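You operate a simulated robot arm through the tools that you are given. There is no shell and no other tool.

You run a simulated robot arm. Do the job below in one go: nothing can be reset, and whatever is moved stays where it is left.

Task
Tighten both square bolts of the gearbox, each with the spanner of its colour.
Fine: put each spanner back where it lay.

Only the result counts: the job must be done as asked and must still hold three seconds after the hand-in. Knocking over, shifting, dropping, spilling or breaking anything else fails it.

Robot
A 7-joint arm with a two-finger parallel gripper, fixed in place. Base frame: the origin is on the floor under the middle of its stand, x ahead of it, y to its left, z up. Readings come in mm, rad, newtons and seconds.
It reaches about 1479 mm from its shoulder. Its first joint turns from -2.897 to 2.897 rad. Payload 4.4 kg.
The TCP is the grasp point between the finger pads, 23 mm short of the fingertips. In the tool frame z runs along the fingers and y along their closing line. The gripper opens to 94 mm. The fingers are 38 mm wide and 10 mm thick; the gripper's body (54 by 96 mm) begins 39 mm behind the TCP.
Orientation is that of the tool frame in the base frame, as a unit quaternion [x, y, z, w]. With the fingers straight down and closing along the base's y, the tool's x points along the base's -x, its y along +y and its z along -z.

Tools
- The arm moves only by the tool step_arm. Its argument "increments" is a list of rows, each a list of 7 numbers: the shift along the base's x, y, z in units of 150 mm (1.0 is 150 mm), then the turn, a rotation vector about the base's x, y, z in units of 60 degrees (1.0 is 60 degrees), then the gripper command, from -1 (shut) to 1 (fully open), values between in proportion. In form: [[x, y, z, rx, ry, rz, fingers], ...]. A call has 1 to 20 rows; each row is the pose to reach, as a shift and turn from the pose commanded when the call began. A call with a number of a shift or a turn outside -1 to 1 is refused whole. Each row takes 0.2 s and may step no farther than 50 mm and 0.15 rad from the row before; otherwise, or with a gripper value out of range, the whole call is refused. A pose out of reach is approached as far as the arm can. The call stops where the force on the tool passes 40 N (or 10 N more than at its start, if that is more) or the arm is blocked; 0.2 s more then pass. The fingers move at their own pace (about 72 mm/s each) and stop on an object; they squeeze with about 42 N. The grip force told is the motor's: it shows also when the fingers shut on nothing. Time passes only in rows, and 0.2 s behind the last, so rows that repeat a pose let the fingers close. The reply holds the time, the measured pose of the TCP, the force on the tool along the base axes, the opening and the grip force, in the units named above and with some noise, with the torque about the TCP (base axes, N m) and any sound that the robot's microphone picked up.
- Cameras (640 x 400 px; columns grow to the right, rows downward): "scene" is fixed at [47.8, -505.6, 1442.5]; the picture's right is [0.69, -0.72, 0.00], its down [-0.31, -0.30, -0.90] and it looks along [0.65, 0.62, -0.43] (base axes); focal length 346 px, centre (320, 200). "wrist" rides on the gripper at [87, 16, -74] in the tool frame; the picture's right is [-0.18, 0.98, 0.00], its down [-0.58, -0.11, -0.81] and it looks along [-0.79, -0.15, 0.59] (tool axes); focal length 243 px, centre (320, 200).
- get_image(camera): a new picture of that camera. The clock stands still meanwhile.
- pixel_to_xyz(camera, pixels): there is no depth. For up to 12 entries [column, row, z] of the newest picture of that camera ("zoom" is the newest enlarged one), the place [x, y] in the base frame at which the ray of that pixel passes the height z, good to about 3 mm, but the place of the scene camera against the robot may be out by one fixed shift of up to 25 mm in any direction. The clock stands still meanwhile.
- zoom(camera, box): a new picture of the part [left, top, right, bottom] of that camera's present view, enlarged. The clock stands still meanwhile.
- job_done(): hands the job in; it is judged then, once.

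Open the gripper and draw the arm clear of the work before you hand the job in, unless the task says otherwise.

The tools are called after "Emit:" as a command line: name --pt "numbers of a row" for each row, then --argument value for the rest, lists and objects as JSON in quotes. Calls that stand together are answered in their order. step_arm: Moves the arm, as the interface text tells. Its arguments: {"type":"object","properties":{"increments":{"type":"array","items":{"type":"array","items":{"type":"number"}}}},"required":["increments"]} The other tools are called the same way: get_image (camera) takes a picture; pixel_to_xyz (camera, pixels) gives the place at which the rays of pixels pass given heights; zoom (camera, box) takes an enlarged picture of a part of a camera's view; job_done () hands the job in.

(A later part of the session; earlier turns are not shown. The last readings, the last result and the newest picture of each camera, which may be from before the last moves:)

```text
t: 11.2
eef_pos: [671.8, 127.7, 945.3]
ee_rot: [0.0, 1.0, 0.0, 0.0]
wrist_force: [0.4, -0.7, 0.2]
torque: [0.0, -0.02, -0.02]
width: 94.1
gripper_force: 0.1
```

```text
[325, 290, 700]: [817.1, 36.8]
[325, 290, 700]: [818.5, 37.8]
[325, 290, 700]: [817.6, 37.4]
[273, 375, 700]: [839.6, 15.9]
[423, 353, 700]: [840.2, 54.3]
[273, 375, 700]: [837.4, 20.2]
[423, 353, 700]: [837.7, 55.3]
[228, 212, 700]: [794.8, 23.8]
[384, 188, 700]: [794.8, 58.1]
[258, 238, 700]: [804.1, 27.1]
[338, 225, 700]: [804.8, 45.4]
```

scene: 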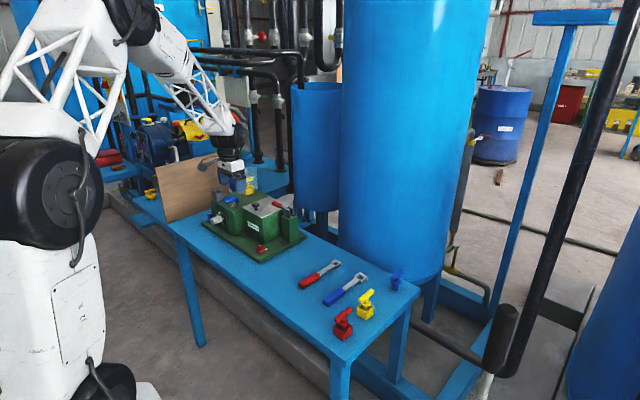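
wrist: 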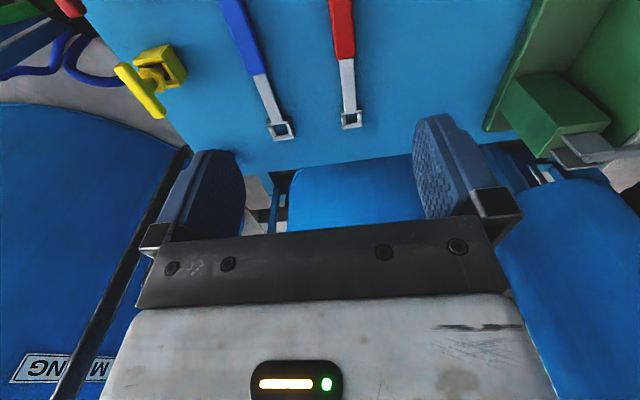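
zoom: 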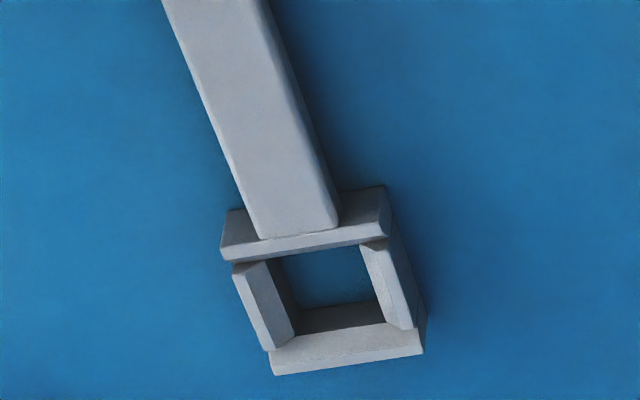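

Blue's ring is larger (~35 mm outer) than red's (~29 mm), matching the larger blue head. I check where the table's far edge and tank are before leaning further over for a steeper look at the rings.

Emit:
get_image --camera "wrist"

Emit:
pixel_to_xyz --camera "wrist" --pixels '[[265, 173, 700], [400, 157, 700], [340, 165, 700], [120, 130, 700]]'

Emit:
zoom --camera "scene" --box '[280, 180, 440, 320]'

```text
taken
```

wrist: 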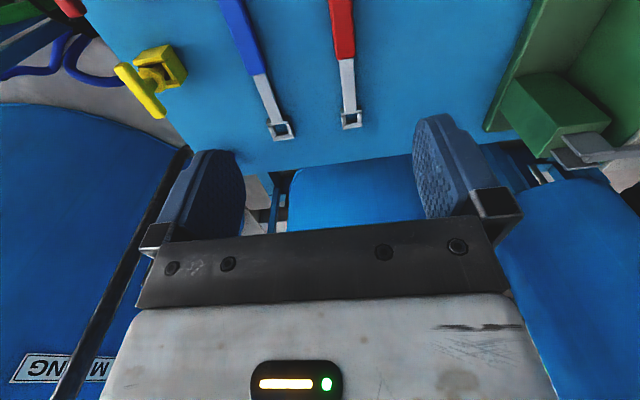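

```text
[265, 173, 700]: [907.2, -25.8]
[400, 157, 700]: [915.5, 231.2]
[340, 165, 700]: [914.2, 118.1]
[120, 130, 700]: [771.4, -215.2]
```

```text
2.86 times, centred on (360, 250) of scene
```

zoom: 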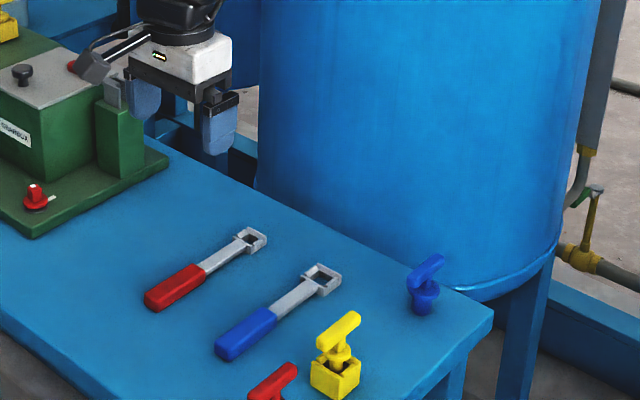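

The table's far edge is at x≈912 with the tank beyond, so x≈770 is safe. I lean forward 100 mm to view the rings steeply.

Emit:
step_arm --pt "0.22 -0.1 0 0 0 0 1" --pt "0.44 -0.2 0 0 0 0 1" --pt "0.667 -0.3 0 0 0 0 1" --pt "0.667 -0.3 0 0 0 0 1"

Emit:
get_image --camera "wrist"

Emit:
zoom --camera "wrist" --box '[270, 20, 390, 90]'

```text
t: 12.2
eef_pos: [772.2, 82.8, 947.9]
ee_rot: [0.0, 1.0, 0.0, 0.001]
wrist_force: [0.6, -0.5, -0.3]
torque: [0.0, 0.0, -0.04]
width: 93.9
gripper_force: 0.1
```

```text
taken
```

wrist: 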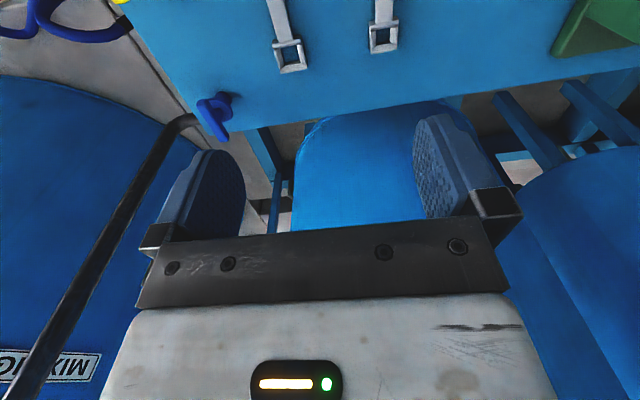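

```text
5.33 times, centred on (330, 55) of wrist
```

zoom: 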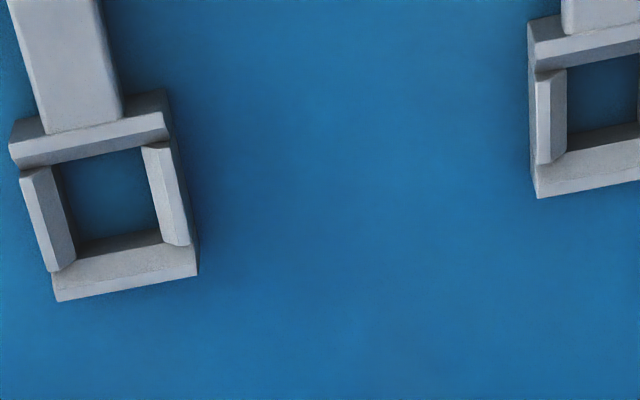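

I enlarge each ring in this steeper view and convert opening corners.

Emit:
zoom --camera "wrist" --box '[362, 12, 406, 58]'

Emit:
zoom --camera "wrist" --box '[266, 30, 314, 80]'

```text
8.70 times, centred on (384, 35) of wrist
```

zoom: 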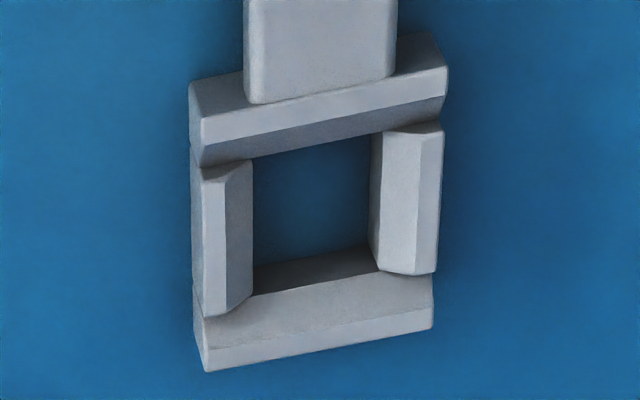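

```text
8.00 times, centred on (290, 55) of wrist
```

zoom: 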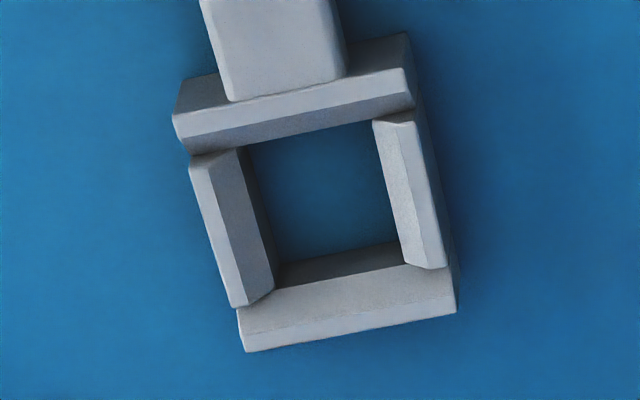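

I compute ring centres: red at (321.6,226.3) in its zoom, blue at (321.2,217.8) in its zoom, and convert several times to average out noise.

Emit:
zoom --camera "wrist" --box '[362, 12, 406, 58]'

Emit:
pixel_to_xyz --camera "zoom" --pixels '[[321.6, 226.3, 712], [321.6, 226.3, 712], [321.6, 226.3, 712], [321.6, 226.3, 712], [321.6, 226.3, 712], [321.6, 226.3, 712], [203, 118, 712], [447, 67, 712], [207, 372, 712], [433, 328, 712], [190, 83, 700], [435, 33, 700]]'

Emit:
pixel_to_xyz --camera "zoom" --pixels '[[203, 118, 712], [447, 67, 712], [207, 372, 712], [433, 328, 712], [190, 83, 700], [435, 33, 700], [203, 118, 712], [447, 67, 712], [207, 372, 712], [433, 328, 712], [190, 83, 700], [435, 33, 700]]'

Emit:
zoom --camera "wrist" --box '[266, 30, 314, 80]'

Emit:
pixel_to_xyz --camera "zoom" --pixels '[[321.2, 217.8, 712], [321.2, 217.8, 712], [321.2, 217.8, 712], [321.2, 217.8, 712], [321.2, 217.8, 712], [321.2, 217.8, 712], [173, 115, 712], [404, 68, 712], [247, 352, 712], [457, 312, 712], [185, 78, 700], [405, 33, 700]]'

Emit:
pixel_to_xyz --camera "zoom" --pixels '[[173, 115, 712], [404, 68, 712], [247, 352, 712], [457, 312, 712], [185, 78, 700], [405, 33, 700], [173, 115, 712], [404, 68, 712], [247, 352, 712], [457, 312, 712], [185, 78, 700], [405, 33, 700]]'

```text
8.70 times, centred on (384, 35) of wrist
```

zoom: 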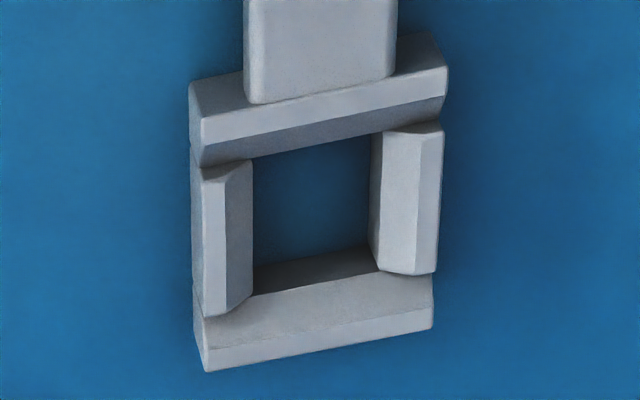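

```text
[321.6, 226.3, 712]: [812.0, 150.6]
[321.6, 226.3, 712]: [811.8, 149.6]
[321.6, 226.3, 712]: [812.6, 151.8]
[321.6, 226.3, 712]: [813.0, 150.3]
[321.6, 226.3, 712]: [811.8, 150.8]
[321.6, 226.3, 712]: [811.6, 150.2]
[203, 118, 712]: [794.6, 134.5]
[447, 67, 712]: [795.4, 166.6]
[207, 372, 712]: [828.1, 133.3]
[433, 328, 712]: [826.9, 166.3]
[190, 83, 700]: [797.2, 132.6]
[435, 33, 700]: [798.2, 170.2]
```

```text
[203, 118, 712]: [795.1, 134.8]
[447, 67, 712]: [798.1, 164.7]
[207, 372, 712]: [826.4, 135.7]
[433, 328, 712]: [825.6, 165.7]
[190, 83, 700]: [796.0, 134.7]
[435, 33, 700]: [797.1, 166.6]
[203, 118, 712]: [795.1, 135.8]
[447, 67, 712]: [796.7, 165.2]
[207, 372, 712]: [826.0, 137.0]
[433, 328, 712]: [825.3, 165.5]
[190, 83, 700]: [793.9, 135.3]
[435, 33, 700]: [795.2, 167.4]
```

```text
8.00 times, centred on (290, 55) of wrist
```

zoom: 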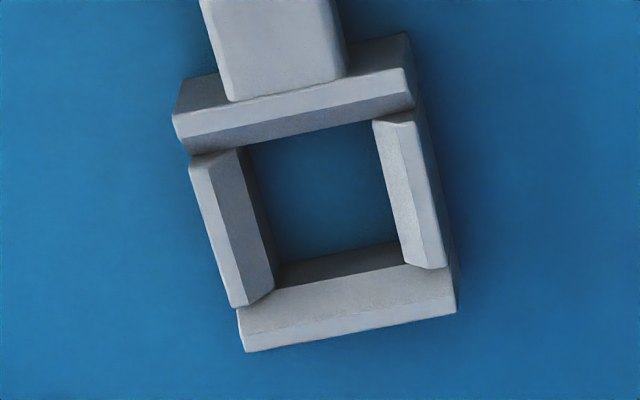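

```text
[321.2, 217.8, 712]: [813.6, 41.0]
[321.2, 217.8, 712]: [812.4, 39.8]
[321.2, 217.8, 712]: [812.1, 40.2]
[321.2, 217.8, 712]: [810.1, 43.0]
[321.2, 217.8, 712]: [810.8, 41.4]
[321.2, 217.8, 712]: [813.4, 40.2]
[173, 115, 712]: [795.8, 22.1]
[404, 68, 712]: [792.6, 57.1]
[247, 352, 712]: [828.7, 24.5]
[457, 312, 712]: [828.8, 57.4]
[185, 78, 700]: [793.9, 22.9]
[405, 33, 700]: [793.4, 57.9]
```

```text
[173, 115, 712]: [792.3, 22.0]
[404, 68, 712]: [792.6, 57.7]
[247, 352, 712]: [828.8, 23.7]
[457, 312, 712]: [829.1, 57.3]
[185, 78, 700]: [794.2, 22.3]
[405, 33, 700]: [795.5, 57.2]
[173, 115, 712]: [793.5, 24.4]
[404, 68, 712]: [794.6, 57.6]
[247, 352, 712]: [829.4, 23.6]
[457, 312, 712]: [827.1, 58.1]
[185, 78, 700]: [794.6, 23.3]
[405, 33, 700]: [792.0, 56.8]
```

Red ring centre ≈(811.6,150.4), blue ≈(811.6,40.6), both aligned with x, ring bottom ≈700 and top ≈712. Now I back off 150 mm to see the handles steeply.

Emit:
step_arm --pt "-0.3 0.03 0 0 0 0 1" --pt "-0.6 0.06 0 0 0 0 1" --pt "-0.9 0.08 0 0 0 0 1" --pt "-1.0 0.08 0 0 0 0 1" --pt "-1.0 0.08 0 0 0 0 1"

Emit:
get_image --camera "wrist"

Emit:
zoom --camera "wrist" --box '[240, 10, 400, 120]'

```text
t: 13.4
eef_pos: [620.5, 95.1, 947.7]
ee_rot: [0.0, 1.0, 0.001, 0.0]
wrist_force: [0.0, 0.9, -1.2]
torque: [0.06, -0.01, 0.01]
width: 93.8
gripper_force: 0.0
```

```text
taken
```

wrist: 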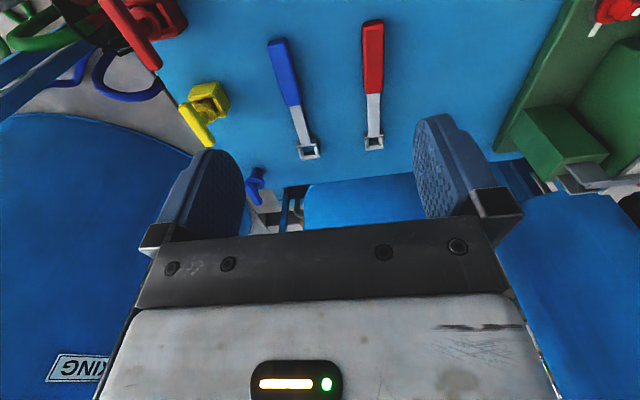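

```text
3.64 times, centred on (320, 65) of wrist
```

zoom: 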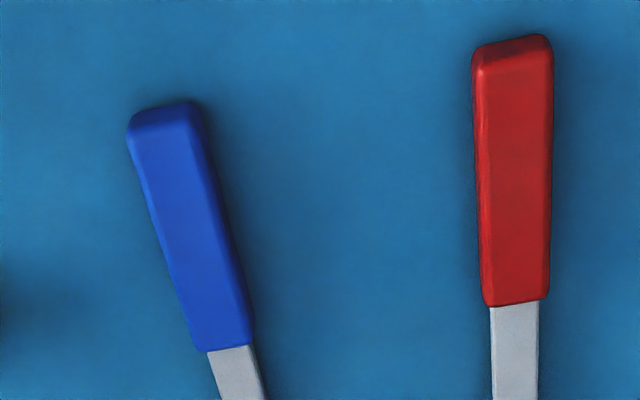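

I convert the handle edges: red top face near (478,68)/(550,52), far (485,306)/(547,300); blue near (132,130)/(198,118), far (195,352)/(252,343).

Emit:
pixel_to_xyz --camera "zoom" --pixels '[[478, 68, 720], [550, 52, 720], [485, 306, 720], [547, 300, 720], [132, 130, 720], [198, 118, 720], [195, 352, 720], [252, 343, 720], [473, 48, 700], [545, 35, 700], [500, 310, 708], [537, 306, 708]]'

Emit:
pixel_to_xyz --camera "zoom" --pixels '[[478, 68, 720], [550, 52, 720], [485, 306, 720], [547, 300, 720], [132, 130, 720], [198, 118, 720], [195, 352, 720], [252, 343, 720], [473, 48, 700], [545, 35, 700], [500, 310, 708], [537, 306, 708]]'

```text
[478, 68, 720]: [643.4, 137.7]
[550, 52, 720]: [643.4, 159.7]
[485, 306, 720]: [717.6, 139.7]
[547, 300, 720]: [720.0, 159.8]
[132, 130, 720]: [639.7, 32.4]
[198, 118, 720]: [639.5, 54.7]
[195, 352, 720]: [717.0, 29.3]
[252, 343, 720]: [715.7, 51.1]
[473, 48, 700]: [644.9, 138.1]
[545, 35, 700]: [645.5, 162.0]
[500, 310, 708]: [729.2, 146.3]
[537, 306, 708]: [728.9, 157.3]
```

```text
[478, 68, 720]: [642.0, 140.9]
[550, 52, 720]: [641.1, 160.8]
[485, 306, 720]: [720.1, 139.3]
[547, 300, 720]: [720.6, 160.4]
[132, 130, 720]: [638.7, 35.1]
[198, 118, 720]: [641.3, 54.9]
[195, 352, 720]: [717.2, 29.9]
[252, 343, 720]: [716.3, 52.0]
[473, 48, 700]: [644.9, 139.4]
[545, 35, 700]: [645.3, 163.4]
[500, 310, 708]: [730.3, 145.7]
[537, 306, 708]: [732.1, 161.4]
```

Red handle: x 642–720, centre y≈150, top z≈720; ring centre is ~131 mm ahead of the handle's middle. I go above the red handle at (681,150) and descend to z≈800.

Emit:
step_arm --pt "0.2 0.185 -0.1 0 0 0 1" --pt "0.401 0.371 -0.2 0 0 0 1" --pt "0.401 0.371 -0.5 0 0 0 1" --pt "0.401 0.371 -0.8 0 0 0 1" --pt "0.401 0.371 -0.967 0 0 0 1" --pt "0.401 0.371 -0.967 0 0 0 1"

Emit:
get_image --camera "wrist"

Emit:
get_image --camera "scene"

```text
t: 14.8
eef_pos: [681.2, 151.8, 801.6]
ee_rot: [0.0, 1.0, 0.0, 0.0]
wrist_force: [-1.1, 0.1, 0.0]
torque: [0.01, -0.01, 0.01]
width: 94.0
gripper_force: 0.0
```

```text
taken
```

wrist: 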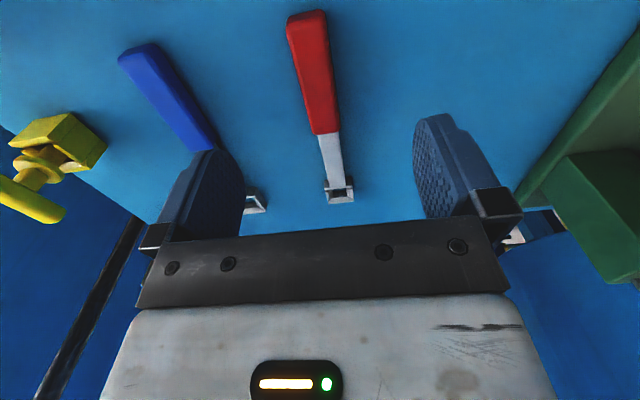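

```text
taken
```

scene: 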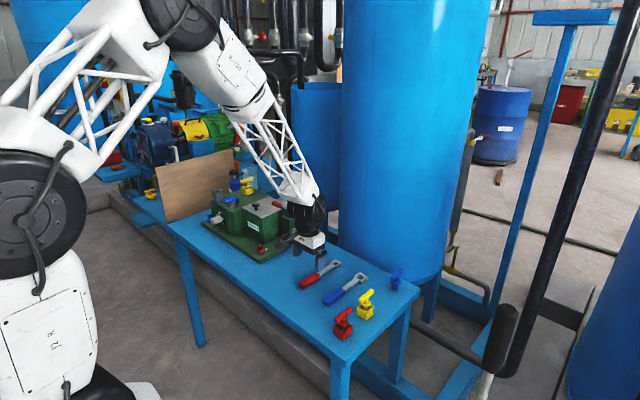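

Hand is over the red handle at (681,150,800) with the handle between the pads. I descend to z≈727 gently, watching the force.

Emit:
step_arm --pt "0 0 -0.2 0 0 0 1" --pt "0 0 -0.35 0 0 0 1" --pt "0 0 -0.43 0 0 0 1" --pt "0 0 -0.489 0 0 0 1" --pt "0 0 -0.489 0 0 0 1"

Emit:
get_image --camera "wrist"

Emit:
zoom --camera "scene" --box '[270, 215, 370, 305]'

```text
t: 16.0
eef_pos: [679.8, 153.0, 729.0]
ee_rot: [0.0, 1.0, 0.0, 0.0]
wrist_force: [-0.1, 0.7, -0.3]
torque: [0.02, -0.01, -0.01]
width: 94.0
gripper_force: 0.0
```

```text
taken
```

wrist: 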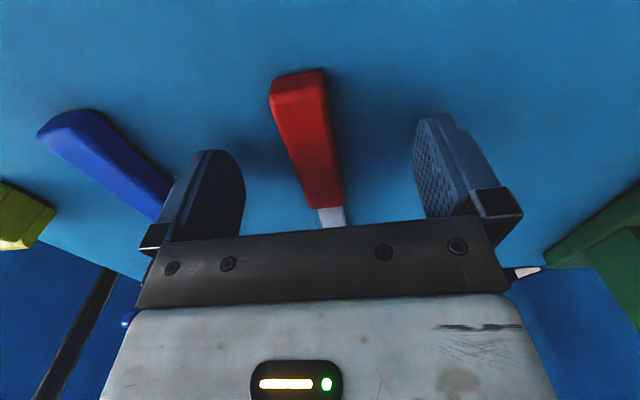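

```text
4.44 times, centred on (320, 260) of scene
```

zoom: 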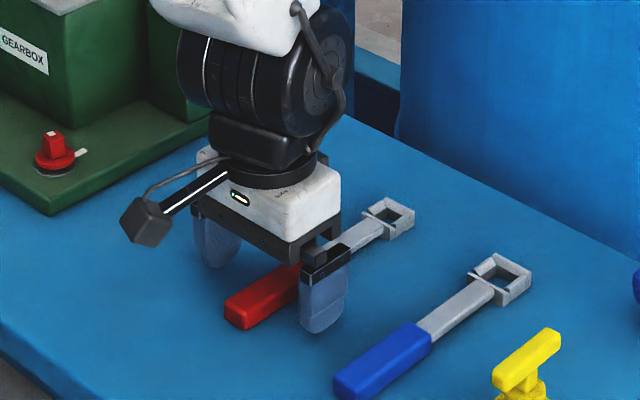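

No contact yet (tips ≈704). I go 2 mm lower and close the fingers on the red handle.

Emit:
step_arm --pt "0 0 -0.013 0 0 0 1" --pt "0 0 -0.013 0 0 0 0.3" --pt "0 0 -0.013 0 0 0 -0.3" --pt "0 0 -0.013 0 0 0 -1" --pt "0 0 -0.013 0 0 0 -1" --pt "0 0 -0.013 0 0 0 -1" --pt "0 0 -0.013 0 0 0 -1"

Emit:
get_image --camera "wrist"

Emit:
zoom --camera "scene" --box '[270, 215, 370, 305]'

```text
t: 17.6
eef_pos: [681.1, 151.6, 727.4]
ee_rot: [-0.001, 1.0, 0.0, 0.0]
wrist_force: [-0.2, 0.0, 1.6]
torque: [-0.01, -0.01, -0.07]
width: 23.2
gripper_force: 42.2
```

```text
taken
```

wrist: 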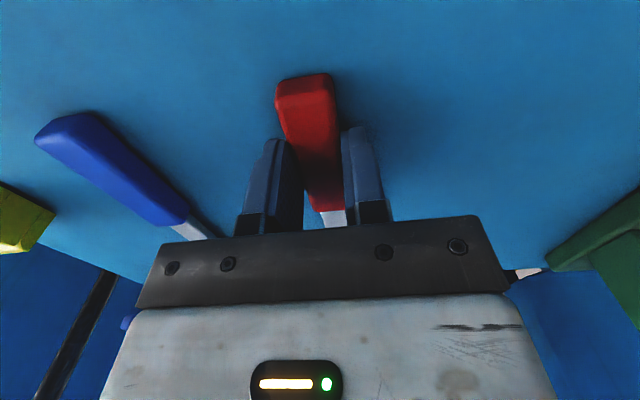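

```text
4.44 times, centred on (320, 260) of scene
```

zoom: 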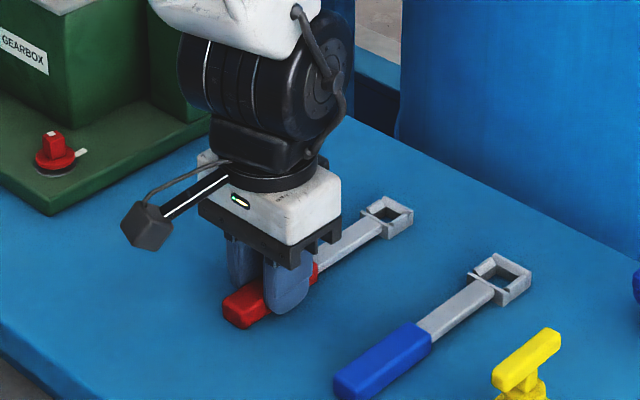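

The red handle is held (width 23.2 mm). I lift it 120 mm straight up and check.

Emit:
step_arm --pt "0 0 0.05 0 0 0 -1" --pt "0 0 0.3 0 0 0 -1" --pt "0 0 0.6 0 0 0 -1" --pt "0 0 0.8 0 0 0 -1" --pt "0 0 0.8 0 0 0 -1"

Emit:
zoom --camera "scene" --box '[250, 170, 370, 270]'

Emit:
get_image --camera "wrist"

```text
t: 18.8
eef_pos: [683.8, 151.8, 841.9]
ee_rot: [0.0, 1.0, 0.0, 0.0]
wrist_force: [0.1, 0.2, -2.7]
torque: [-0.02, 0.05, -0.01]
width: 23.1
gripper_force: 42.3
```

```text
4.00 times, centred on (310, 220) of scene
```

zoom: 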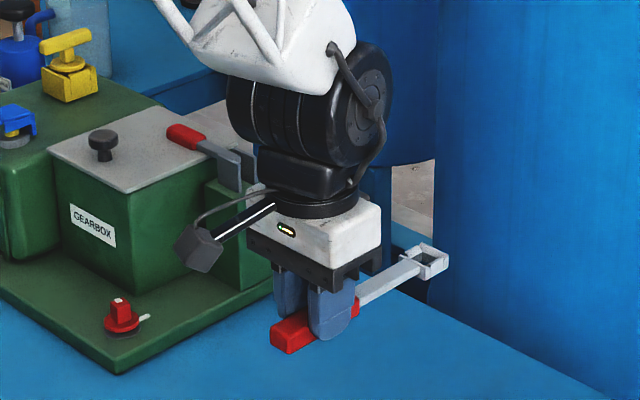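

```text
taken
```

wrist: 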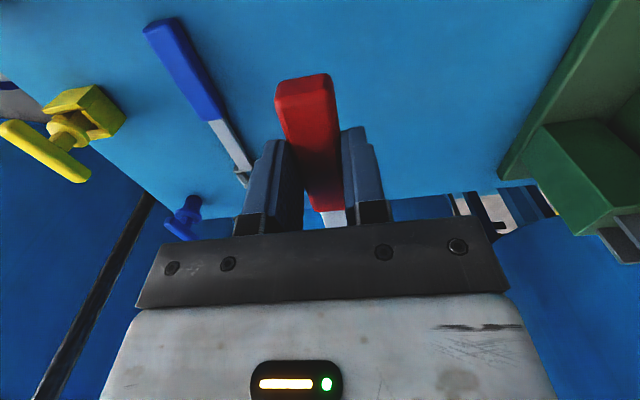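

The lift is clean. I now swing the spanner counter-clockwise by 80.5° in two calls while backing away from the gearbox, to point the ring along the red bolt's head direction.

Emit:
step_arm --pt "-0.048 0 0.03 0 0 0.134 -1" --pt "-0.096 0 0.06 0 0 0.268 -1" --pt "-0.145 0 0.09 0 0 0.403 -1" --pt "-0.193 0 0.1 0 0 0.537 -1" --pt "-0.241 0 0.1 0 0 0.671 -1" --pt "-0.241 0 0.1 0 0 0.671 -1"

Emit:
step_arm --pt "0 0.05 0 0 0 0.134 -1" --pt "0 0.1 0 0 0 0.268 -1" --pt "0 0.15 0 0 0 0.403 -1" --pt "0 0.2 0 0 0 0.537 -1" --pt "0 0.25 0 0 0 0.671 -1" --pt "0 0.25 0 0 0 0.671 -1"

Emit:
get_image --camera "scene"

Emit:
zoom --camera "scene" --box '[220, 170, 340, 270]'

```text
t: 20.2
eef_pos: [646.1, 150.8, 859.7]
ee_rot: [-0.345, 0.939, 0.0, 0.0]
wrist_force: [0.4, -0.9, -1.6]
torque: [-0.07, 0.01, 0.0]
width: 23.6
gripper_force: 41.5
```

```text
t: 21.6
eef_pos: [646.6, 186.4, 859.7]
ee_rot: [-0.647, 0.762, -0.001, 0.0]
wrist_force: [0.3, 0.2, -1.8]
torque: [-0.07, 0.03, -0.01]
width: 23.0
gripper_force: 42.0
```

```text
taken
```

scene: 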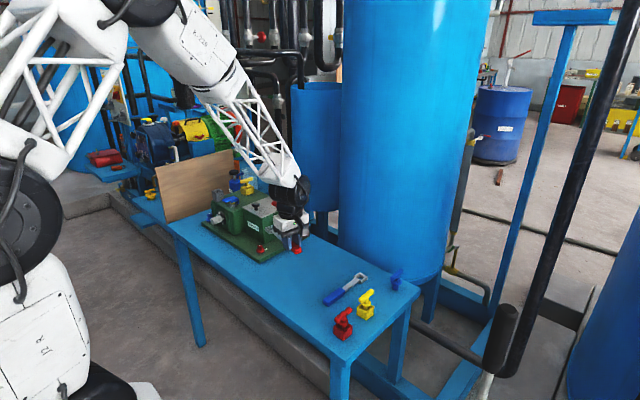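

```text
4.00 times, centred on (280, 220) of scene
```

zoom: 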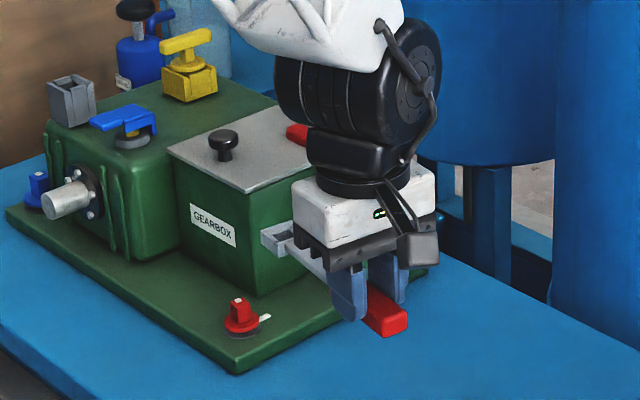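

Orientation is right (≈80.6°). I lower to z≈790 and bring the ring over the red bolt head, ring bottom ≈15 mm above it.

Emit:
step_arm --pt "0 0.0 -0.2 0 0 0 -1" --pt "0 0.1 -0.4 0 0 0 -1" --pt "0 0.3 -0.467 0 0 0 -1" --pt "0 0.4 -0.467 0 0 0 -1" --pt "0 0.461 -0.467 0 0 0 -1" --pt "0 0.461 -0.467 0 0 0 -1"

Emit:
zoom --camera "scene" --box '[240, 220, 300, 265]'

Emit:
get_image --camera "wrist"

```text
t: 23.0
eef_pos: [645.1, 258.4, 789.3]
ee_rot: [-0.645, 0.764, 0.001, 0.001]
wrist_force: [0.6, 0.4, -2.2]
torque: [-0.09, 0.01, 0.02]
width: 23.3
gripper_force: 42.0
```

```text
8.89 times, centred on (270, 242) of scene
```

zoom: 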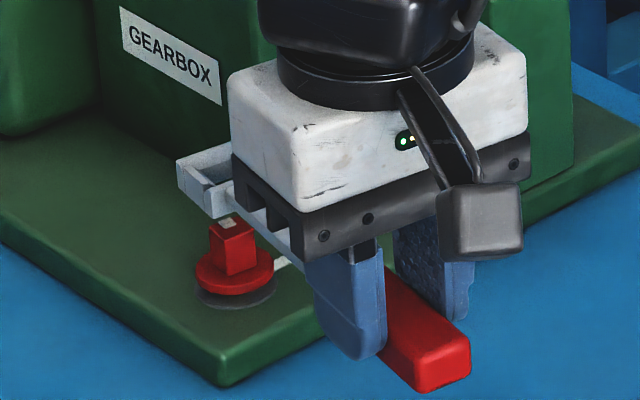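

```text
taken
```

wrist: 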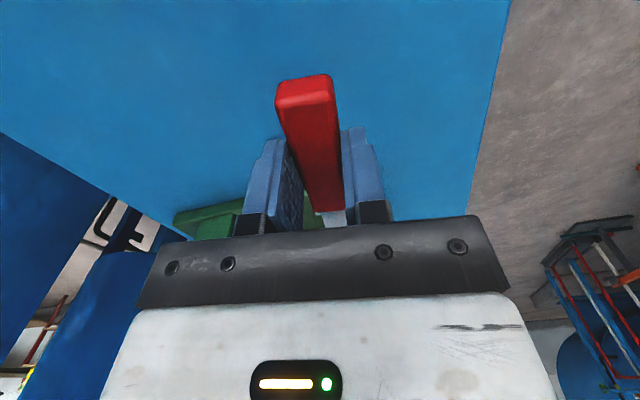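

The ring's left corner is at (177,162) in the enlarged view, where I expected (175,168). I take a tighter look at ring versus head before going down.

Emit:
zoom --camera "scene" --box '[248, 232, 276, 256]'

```text
16.00 times, centred on (262, 244) of scene
```

zoom: 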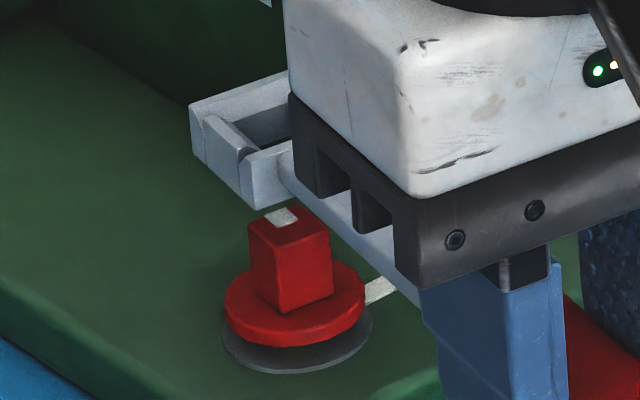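

Ring and head line up sideways within about 1 mm. I lower in small steps and watch the vertical force.

Emit:
step_arm --pt "0 0 -0.05 0 0 0 -1" --pt "0 0 -0.087 0 0 0 -1" --pt "0 0 -0.1 0 0 0 -1" --pt "0 0 -0.1 0 0 0 -1"

Emit:
zoom --camera "scene" --box '[248, 232, 276, 256]'

```text
t: 24.0
eef_pos: [644.4, 258.6, 775.2]
ee_rot: [-0.646, 0.763, 0.001, 0.0]
wrist_force: [0.0, 0.8, -1.4]
torque: [-0.02, 0.04, -0.01]
width: 23.4
gripper_force: 42.9
```

```text
16.00 times, centred on (262, 244) of scene
```

zoom: 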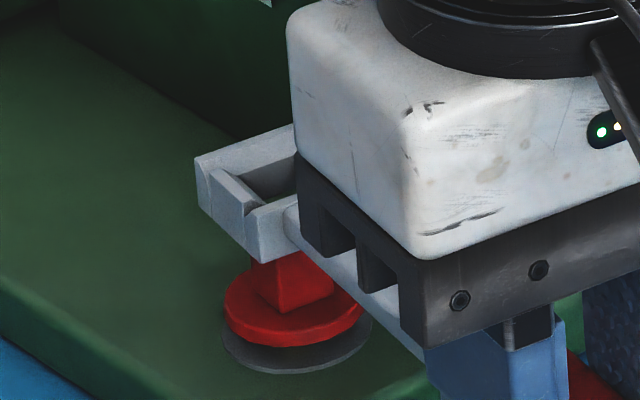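

The ring bottom is about 22 mm below the TCP (≈753 now), just above the 749 head top; the ring looks within ~1 mm. I shift 1 mm toward +y and lower 10 mm in small steps, watching the force.

Emit:
step_arm --pt "0 0.007 0 0 0 0 -1" --pt "0 0.007 -0.013 0 0 0 -1" --pt "0 0.007 -0.026 0 0 0 -1" --pt "0 0.007 -0.04 0 0 0 -1" --pt "0 0.007 -0.053 0 0 0 -1" --pt "0 0.007 -0.067 0 0 0 -1"

Emit:
zoom --camera "scene" --box '[248, 232, 276, 256]'

```text
t: 25.4
eef_pos: [645.4, 259.2, 766.1]
ee_rot: [-0.646, 0.763, 0.001, 0.0]
wrist_force: [-0.6, 0.0, 10.2]
torque: [1.36, -0.15, 0.08]
width: 23.3
gripper_force: 41.7
```

```text
16.00 times, centred on (262, 244) of scene
```

zoom: 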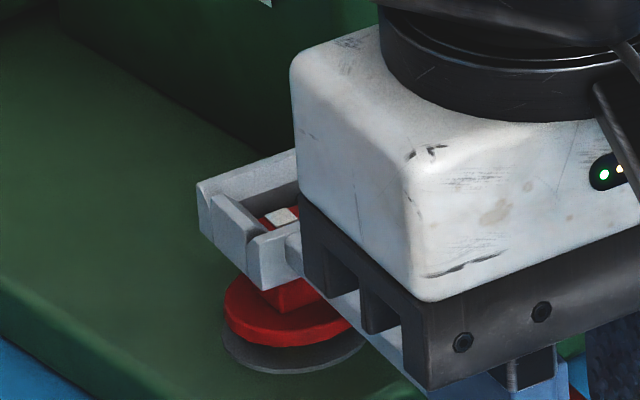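

Contact: Fz rose to +10 N with torque about x 1.36 N·m, so the ring is touching the head, ring bottom ≈745. I take another reading in place to locate the contact point.

Emit:
step_arm --pt "0 0 0 0 0 0 -1"

Emit:
step_arm --pt "0 0 0 0 0 0 -1"

Emit:
step_arm --pt "0 0 0 0 0 0 -1"

Emit:
zoom --camera "scene" --box '[254, 236, 270, 250]'

```text
t: 25.8
eef_pos: [646.2, 259.3, 765.7]
ee_rot: [-0.646, 0.763, 0.001, 0.001]
wrist_force: [1.3, 3.0, 9.3]
torque: [1.32, -0.19, -0.06]
width: 23.2
gripper_force: 41.9
```

```text
t: 26.2
eef_pos: [644.6, 258.1, 765.2]
ee_rot: [-0.646, 0.763, 0.0, 0.001]
wrist_force: [1.8, 3.7, 8.9]
torque: [1.36, -0.23, -0.12]
width: 23.5
gripper_force: 42.4
```

```text
t: 26.6
eef_pos: [643.9, 258.1, 765.8]
ee_rot: [-0.646, 0.764, 0.0, 0.001]
wrist_force: [1.0, 2.7, 8.4]
torque: [1.22, -0.17, -0.12]
width: 23.1
gripper_force: 41.7
```

```text
16.00 times, centred on (262, 243) of scene
```

zoom: 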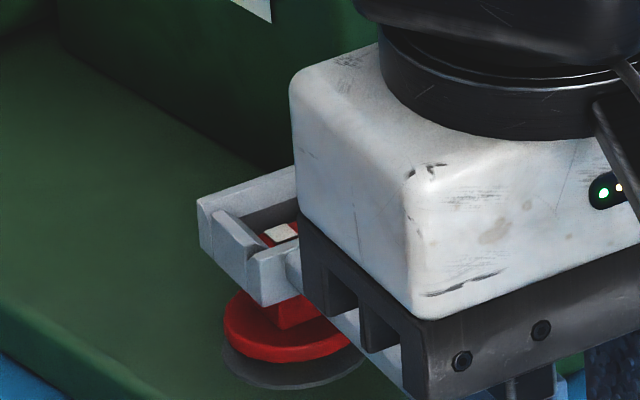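

Readings put the contact ~121 mm ahead of the TCP with a side push of about +3 N in y. I nudge 1 mm toward +y (and 0.5 mm +x), the way the head pushes the ring, and see whether the vertical force falls.

Emit:
step_arm --pt "0.003 0.007 0 0 0 0 -1" --pt "0.003 0.007 0 0 0 0 -1"

Emit:
step_arm --pt "0.0 0.007 0 0 0 0 -1" --pt "0.0 0.007 0 0 0 0 -1"

```text
t: 27.2
eef_pos: [645.8, 259.3, 765.6]
ee_rot: [-0.646, 0.763, 0.002, -0.001]
wrist_force: [-0.2, -1.7, 3.9]
torque: [0.54, -0.07, 0.0]
width: 23.4
gripper_force: 42.0
```

```text
t: 27.8
eef_pos: [644.4, 261.0, 765.2]
ee_rot: [-0.646, 0.763, 0.0, -0.002]
wrist_force: [-0.1, 0.5, -1.8]
torque: [-0.04, 0.0, 0.01]
width: 23.4
gripper_force: 42.2
```

The force dropped to nothing: the ring has slipped over the head. I lower 6 mm further to seat it well.

Emit:
step_arm --pt "0 0 -0.01 0 0 0 -1" --pt "0 0 -0.02 0 0 0 -1" --pt "0 0 -0.03 0 0 0 -1" --pt "0 0 -0.04 0 0 0 -1"

Emit:
zoom --camera "scene" --box '[248, 232, 276, 256]'

```text
t: 28.8
eef_pos: [645.1, 261.5, 759.6]
ee_rot: [-0.646, 0.763, 0.001, 0.001]
wrist_force: [3.9, -2.8, 10.3]
torque: [1.33, -0.32, -0.5]
width: 23.2
gripper_force: 42.0
```

```text
16.00 times, centred on (262, 244) of scene
```

zoom: 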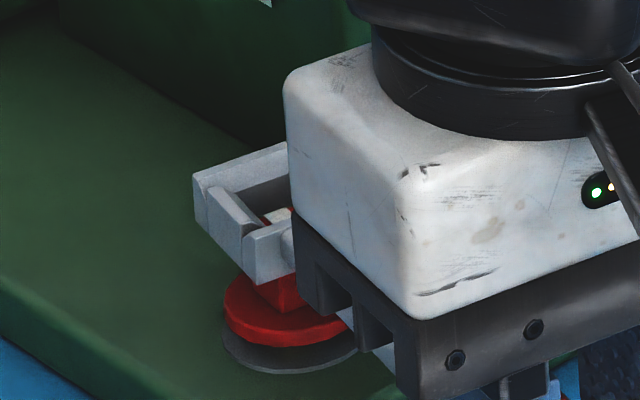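

Vertical force is +10 N again, and in the picture the ring has not moved down, so the spanner may have tilted in the grip. I look at the wrist view and the scene around the handle.

Emit:
get_image --camera "wrist"

Emit:
zoom --camera "scene" --box '[244, 230, 304, 275]'

Emit:
zoom --camera "scene" --box '[252, 236, 268, 250]'

```text
taken
```

wrist: 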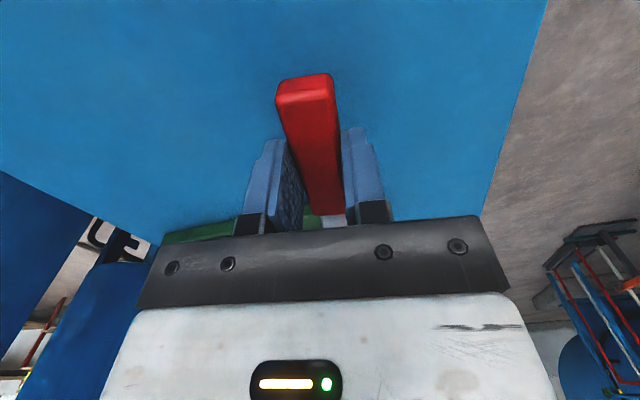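

```text
8.89 times, centred on (274, 252) of scene
```

zoom: 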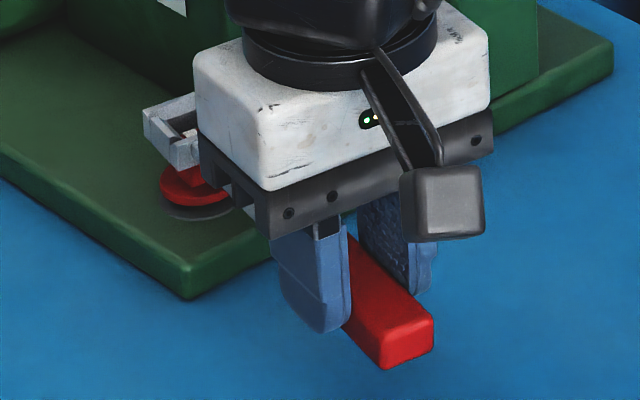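

```text
16.00 times, centred on (260, 243) of scene
```

zoom: 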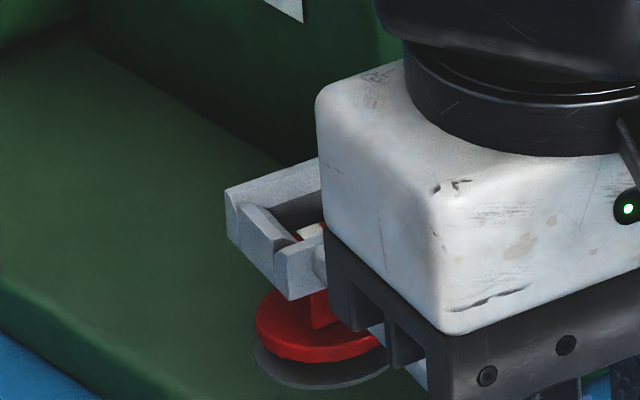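

The ring did not follow the hand down, so it is binding or resting on the head. I raise the hand 6 mm again and look.

Emit:
step_arm --pt "0 0 0.02 0 0 0 -1" --pt "0 0 0.04 0 0 0 -1" --pt "0 0 0.04 0 0 0 -1"

Emit:
zoom --camera "scene" --box '[248, 232, 276, 256]'

```text
t: 29.6
eef_pos: [646.3, 262.0, 765.3]
ee_rot: [-0.646, 0.763, 0.0, -0.001]
wrist_force: [0.1, 0.0, -2.0]
torque: [-0.06, 0.02, -0.02]
width: 23.2
gripper_force: 42.0
```

```text
16.00 times, centred on (262, 244) of scene
```

zoom: 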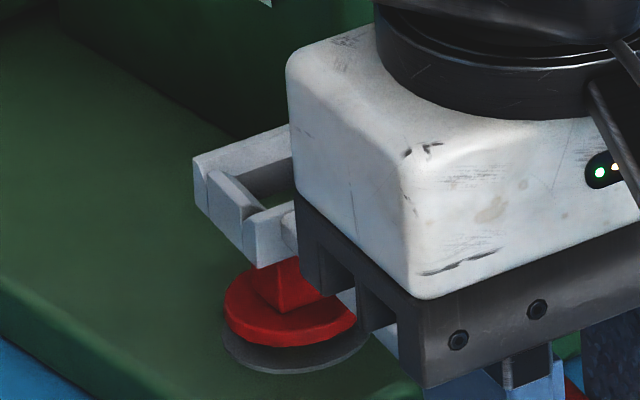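

The ring now sits ~9 mm higher relative to the hand than before: the spanner has pitched nose-up about 4° in the grip. I'll carry it back to its place, let it re-level on the table, and re-measure more exactly before a gentler second try.

Emit:
step_arm --pt "0 0 0.1 0 0 0 -1" --pt "0 0 0.4 0 0 0 -1" --pt "0 -0.15 0.633 0 0 0 -1" --pt "0 -0.4 0.633 0 0 0 -1" --pt "-0.003 -0.482 0.633 0 0 0 -1"

Emit:
step_arm --pt "0 -0.05 0 0 0 -0.134 -1" --pt "0 -0.1 0 0 0 -0.268 -1" --pt "0 -0.15 0 0 0 -0.403 -1" --pt "0 -0.2 0 0 0 -0.537 -1" --pt "0 -0.25 0 0 0 -0.671 -1"

Emit:
step_arm --pt "0.048 0 -0.03 0 0 -0.134 -1" --pt "0.096 0 -0.06 0 0 -0.268 -1" --pt "0.145 0 -0.09 0 0 -0.403 -1" --pt "0.193 0 -0.1 0 0 -0.537 -1" --pt "0.241 0 -0.1 0 0 -0.671 -1" --pt "0.241 0 -0.1 0 0 -0.671 -1"

Emit:
zoom --camera "scene" --box '[250, 170, 370, 270]'

Emit:
get_image --camera "wrist"

```text
t: 30.8
eef_pos: [645.0, 187.1, 862.6]
ee_rot: [-0.646, 0.763, 0.0, -0.001]
wrist_force: [1.1, -0.4, -1.9]
torque: [-0.05, -0.01, 0.02]
width: 23.2
gripper_force: 41.6
```

```text
t: 32.0
eef_pos: [645.4, 150.3, 861.5]
ee_rot: [-0.342, 0.94, 0.0, 0.002]
wrist_force: [-0.5, 0.8, -1.0]
torque: [-0.01, 0.06, 0.0]
width: 23.3
gripper_force: 42.1
```

```text
t: 33.4
eef_pos: [681.5, 150.5, 845.3]
ee_rot: [0.001, 1.0, 0.0, 0.0]
wrist_force: [0.4, 0.0, -1.7]
torque: [0.01, 0.01, -0.01]
width: 23.3
gripper_force: 41.7
```

```text
4.00 times, centred on (310, 220) of scene
```

zoom: 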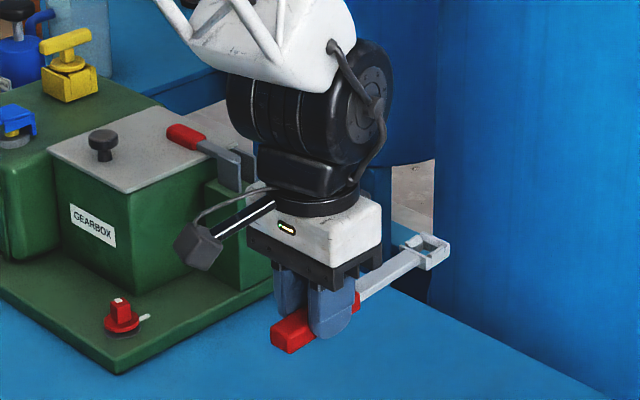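

```text
taken
```

wrist: 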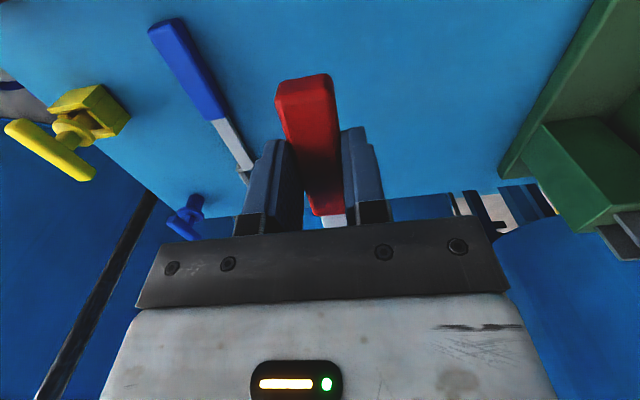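

Ring went from (427,262) to (432,250) in this same view, confirming nose-up slip. I lower the spanner to its original spot, slowly at the end, to flatten it.

Emit:
step_arm --pt "0 0 -0.3 0 0 0 -1" --pt "0 0 -0.55 0 0 0 -1" --pt "0 0 -0.7 0 0 0 -1" --pt "0 0 -0.75 0 0 0 -1" --pt "0 0 -0.77 0 0 0 -1"

Emit:
step_arm --pt "0 0 -0.01 0 0 0 -1" --pt "0 0 -0.02 0 0 0 -1" --pt "0 0 -0.03 0 0 0 -1" --pt "0 0 -0.03 0 0 0 -1"

Emit:
zoom --camera "scene" --box '[270, 215, 370, 305]'

```text
t: 34.6
eef_pos: [679.5, 151.4, 730.4]
ee_rot: [0.0, 1.0, 0.0, 0.0]
wrist_force: [0.3, -0.6, -2.5]
torque: [0.01, 0.08, 0.03]
width: 23.3
gripper_force: 42.1
```

```text
t: 35.6
eef_pos: [680.7, 150.5, 725.5]
ee_rot: [0.0, 1.0, 0.001, 0.002]
wrist_force: [1.6, -0.8, 24.4]
torque: [-0.06, 0.99, 0.03]
width: 23.0
gripper_force: 42.2
```

```text
4.44 times, centred on (320, 260) of scene
```

zoom: 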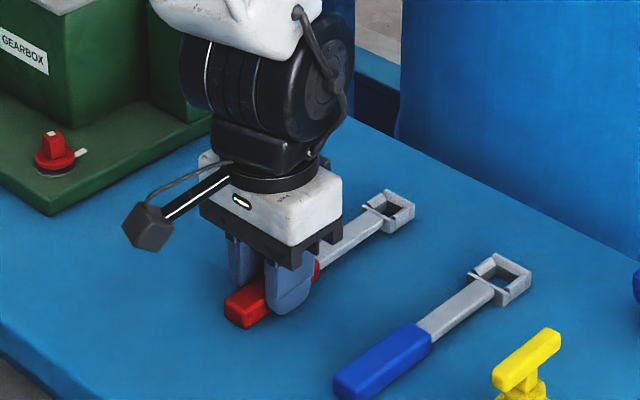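

The rear of the handle is pressing on the table (24 N) and the nose is still slightly up. I ease up 1 mm and open the fingers slightly so it settles flat.

Emit:
step_arm --pt "0 0 0.01 0 0 0 -1" --pt "0 0 0.01 0 0 0 -1" --pt "0 0 0.01 0 0 0 -0.4" --pt "0 0 0.01 0 0 0 -0.4" --pt "0 0 0.01 0 0 0 -0.4"

Emit:
zoom --camera "scene" --box '[270, 215, 370, 305]'

Emit:
get_image --camera "wrist"

```text
t: 36.8
eef_pos: [681.6, 150.4, 725.4]
ee_rot: [0.0, 1.0, 0.0, -0.001]
wrist_force: [-0.1, -0.1, -0.8]
torque: [-0.03, -0.01, -0.01]
width: 28.2
gripper_force: 0.1
```

```text
4.44 times, centred on (320, 260) of scene
```

zoom: 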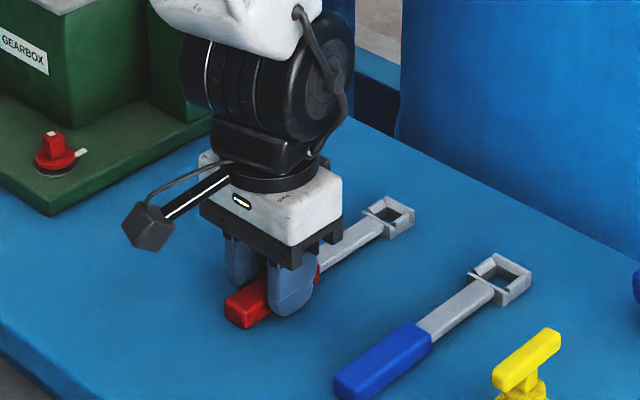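

```text
taken
```

wrist: 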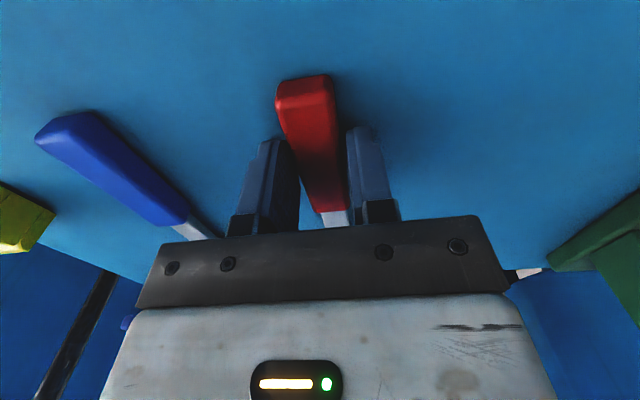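

It is flat again. I open fully, rise, and look from the same viewpoint as before to check whether the spanner shifted.

Emit:
step_arm --pt "0 0 0 0 0 0 1" --pt "0 0 0 0 0 0 1" --pt "0 0 0 0 0 0 1" --pt "0 0 0.25 0 0 0 1" --pt "0 0 0.55 0 0 0 1" --pt "0 0 0.85 0 0 0 1" --pt "0 0 0.97 0 0 0 1"

Emit:
step_arm --pt "0.15 -0.11 0.2 0 0 0 1" --pt "0.3 -0.22 0.4 0 0 0 1" --pt "0.45 -0.33 0.489 0 0 0 1" --pt "0.599 -0.451 0.489 0 0 0 1" --pt "0.599 -0.451 0.489 0 0 0 1"

Emit:
get_image --camera "wrist"

Emit:
zoom --camera "wrist" --box '[266, 30, 314, 80]'

Emit:
zoom --camera "wrist" --box '[362, 12, 406, 58]'

```text
t: 38.4
eef_pos: [679.6, 152.2, 870.7]
ee_rot: [0.0, 1.0, 0.0, 0.0]
wrist_force: [0.2, 0.8, -0.4]
torque: [0.02, 0.02, -0.02]
width: 93.9
gripper_force: 0.0
```

```text
t: 39.6
eef_pos: [770.8, 84.5, 946.7]
ee_rot: [0.0, 1.0, 0.0, 0.001]
wrist_force: [0.0, -0.6, -0.1]
torque: [0.01, 0.03, -0.02]
width: 93.9
gripper_force: 0.1
```

```text
taken
```

wrist: 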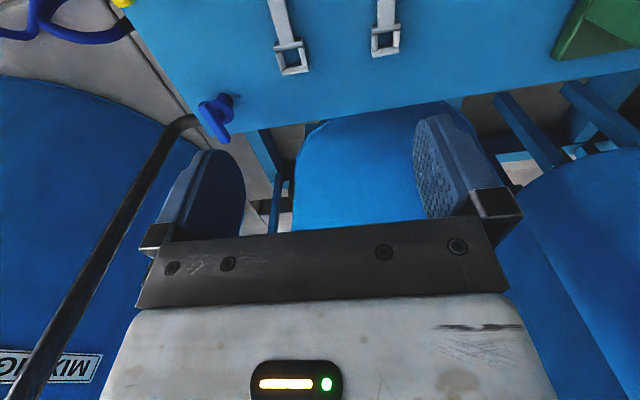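

```text
8.00 times, centred on (290, 55) of wrist
```

zoom: 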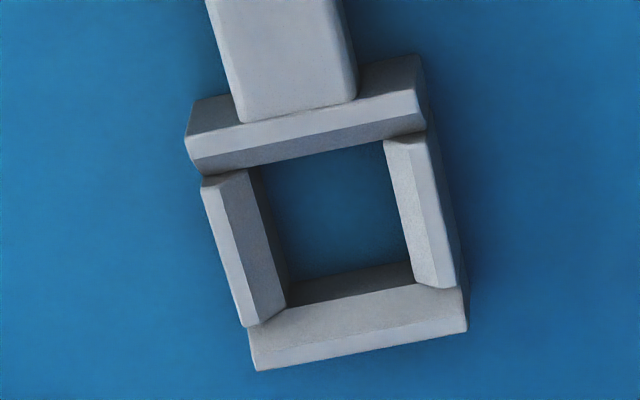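

```text
8.70 times, centred on (384, 35) of wrist
```

zoom: 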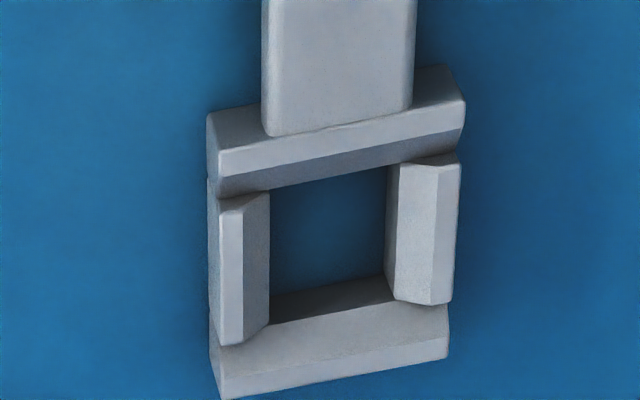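

In the same commanded pose the blue ring (untouched) appears shifted by (+10,+20) zoom pixels, i.e. the hand sits ~2 mm differently. I hold still a moment and look again to see whether the arm was still settling.

Emit:
step_arm --pt "0 0 0 0 0 0 1" --pt "0 0 0 0 0 0 1" --pt "0 0 0 0 0 0 1"

Emit:
zoom --camera "wrist" --box '[266, 30, 314, 80]'

Emit:
zoom --camera "wrist" --box '[362, 12, 406, 58]'

```text
t: 40.4
eef_pos: [769.5, 82.8, 945.7]
ee_rot: [-0.001, 1.0, 0.001, 0.0]
wrist_force: [-0.2, 0.8, 0.0]
torque: [0.03, 0.01, -0.01]
width: 94.0
gripper_force: 0.2
```

```text
8.00 times, centred on (290, 55) of wrist
```

zoom: 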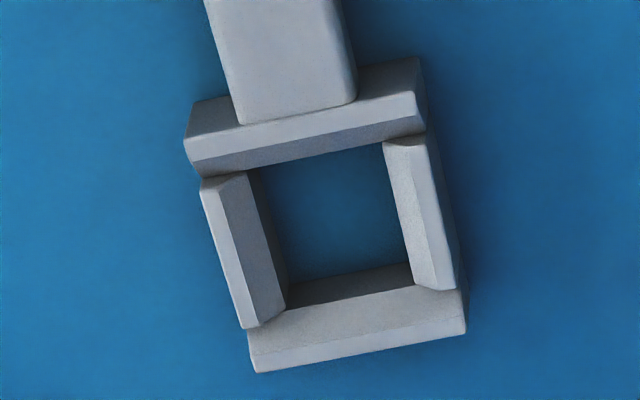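

```text
8.70 times, centred on (384, 35) of wrist
```

zoom: 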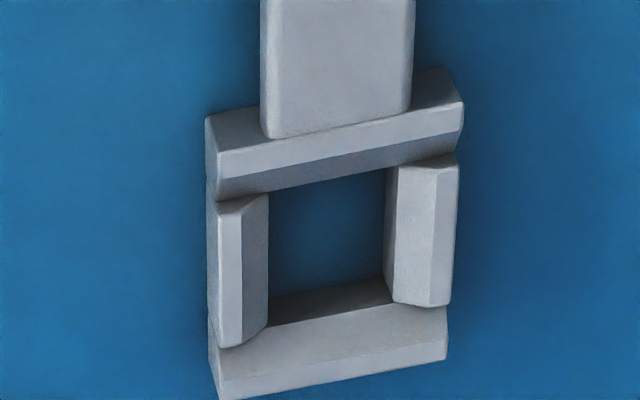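

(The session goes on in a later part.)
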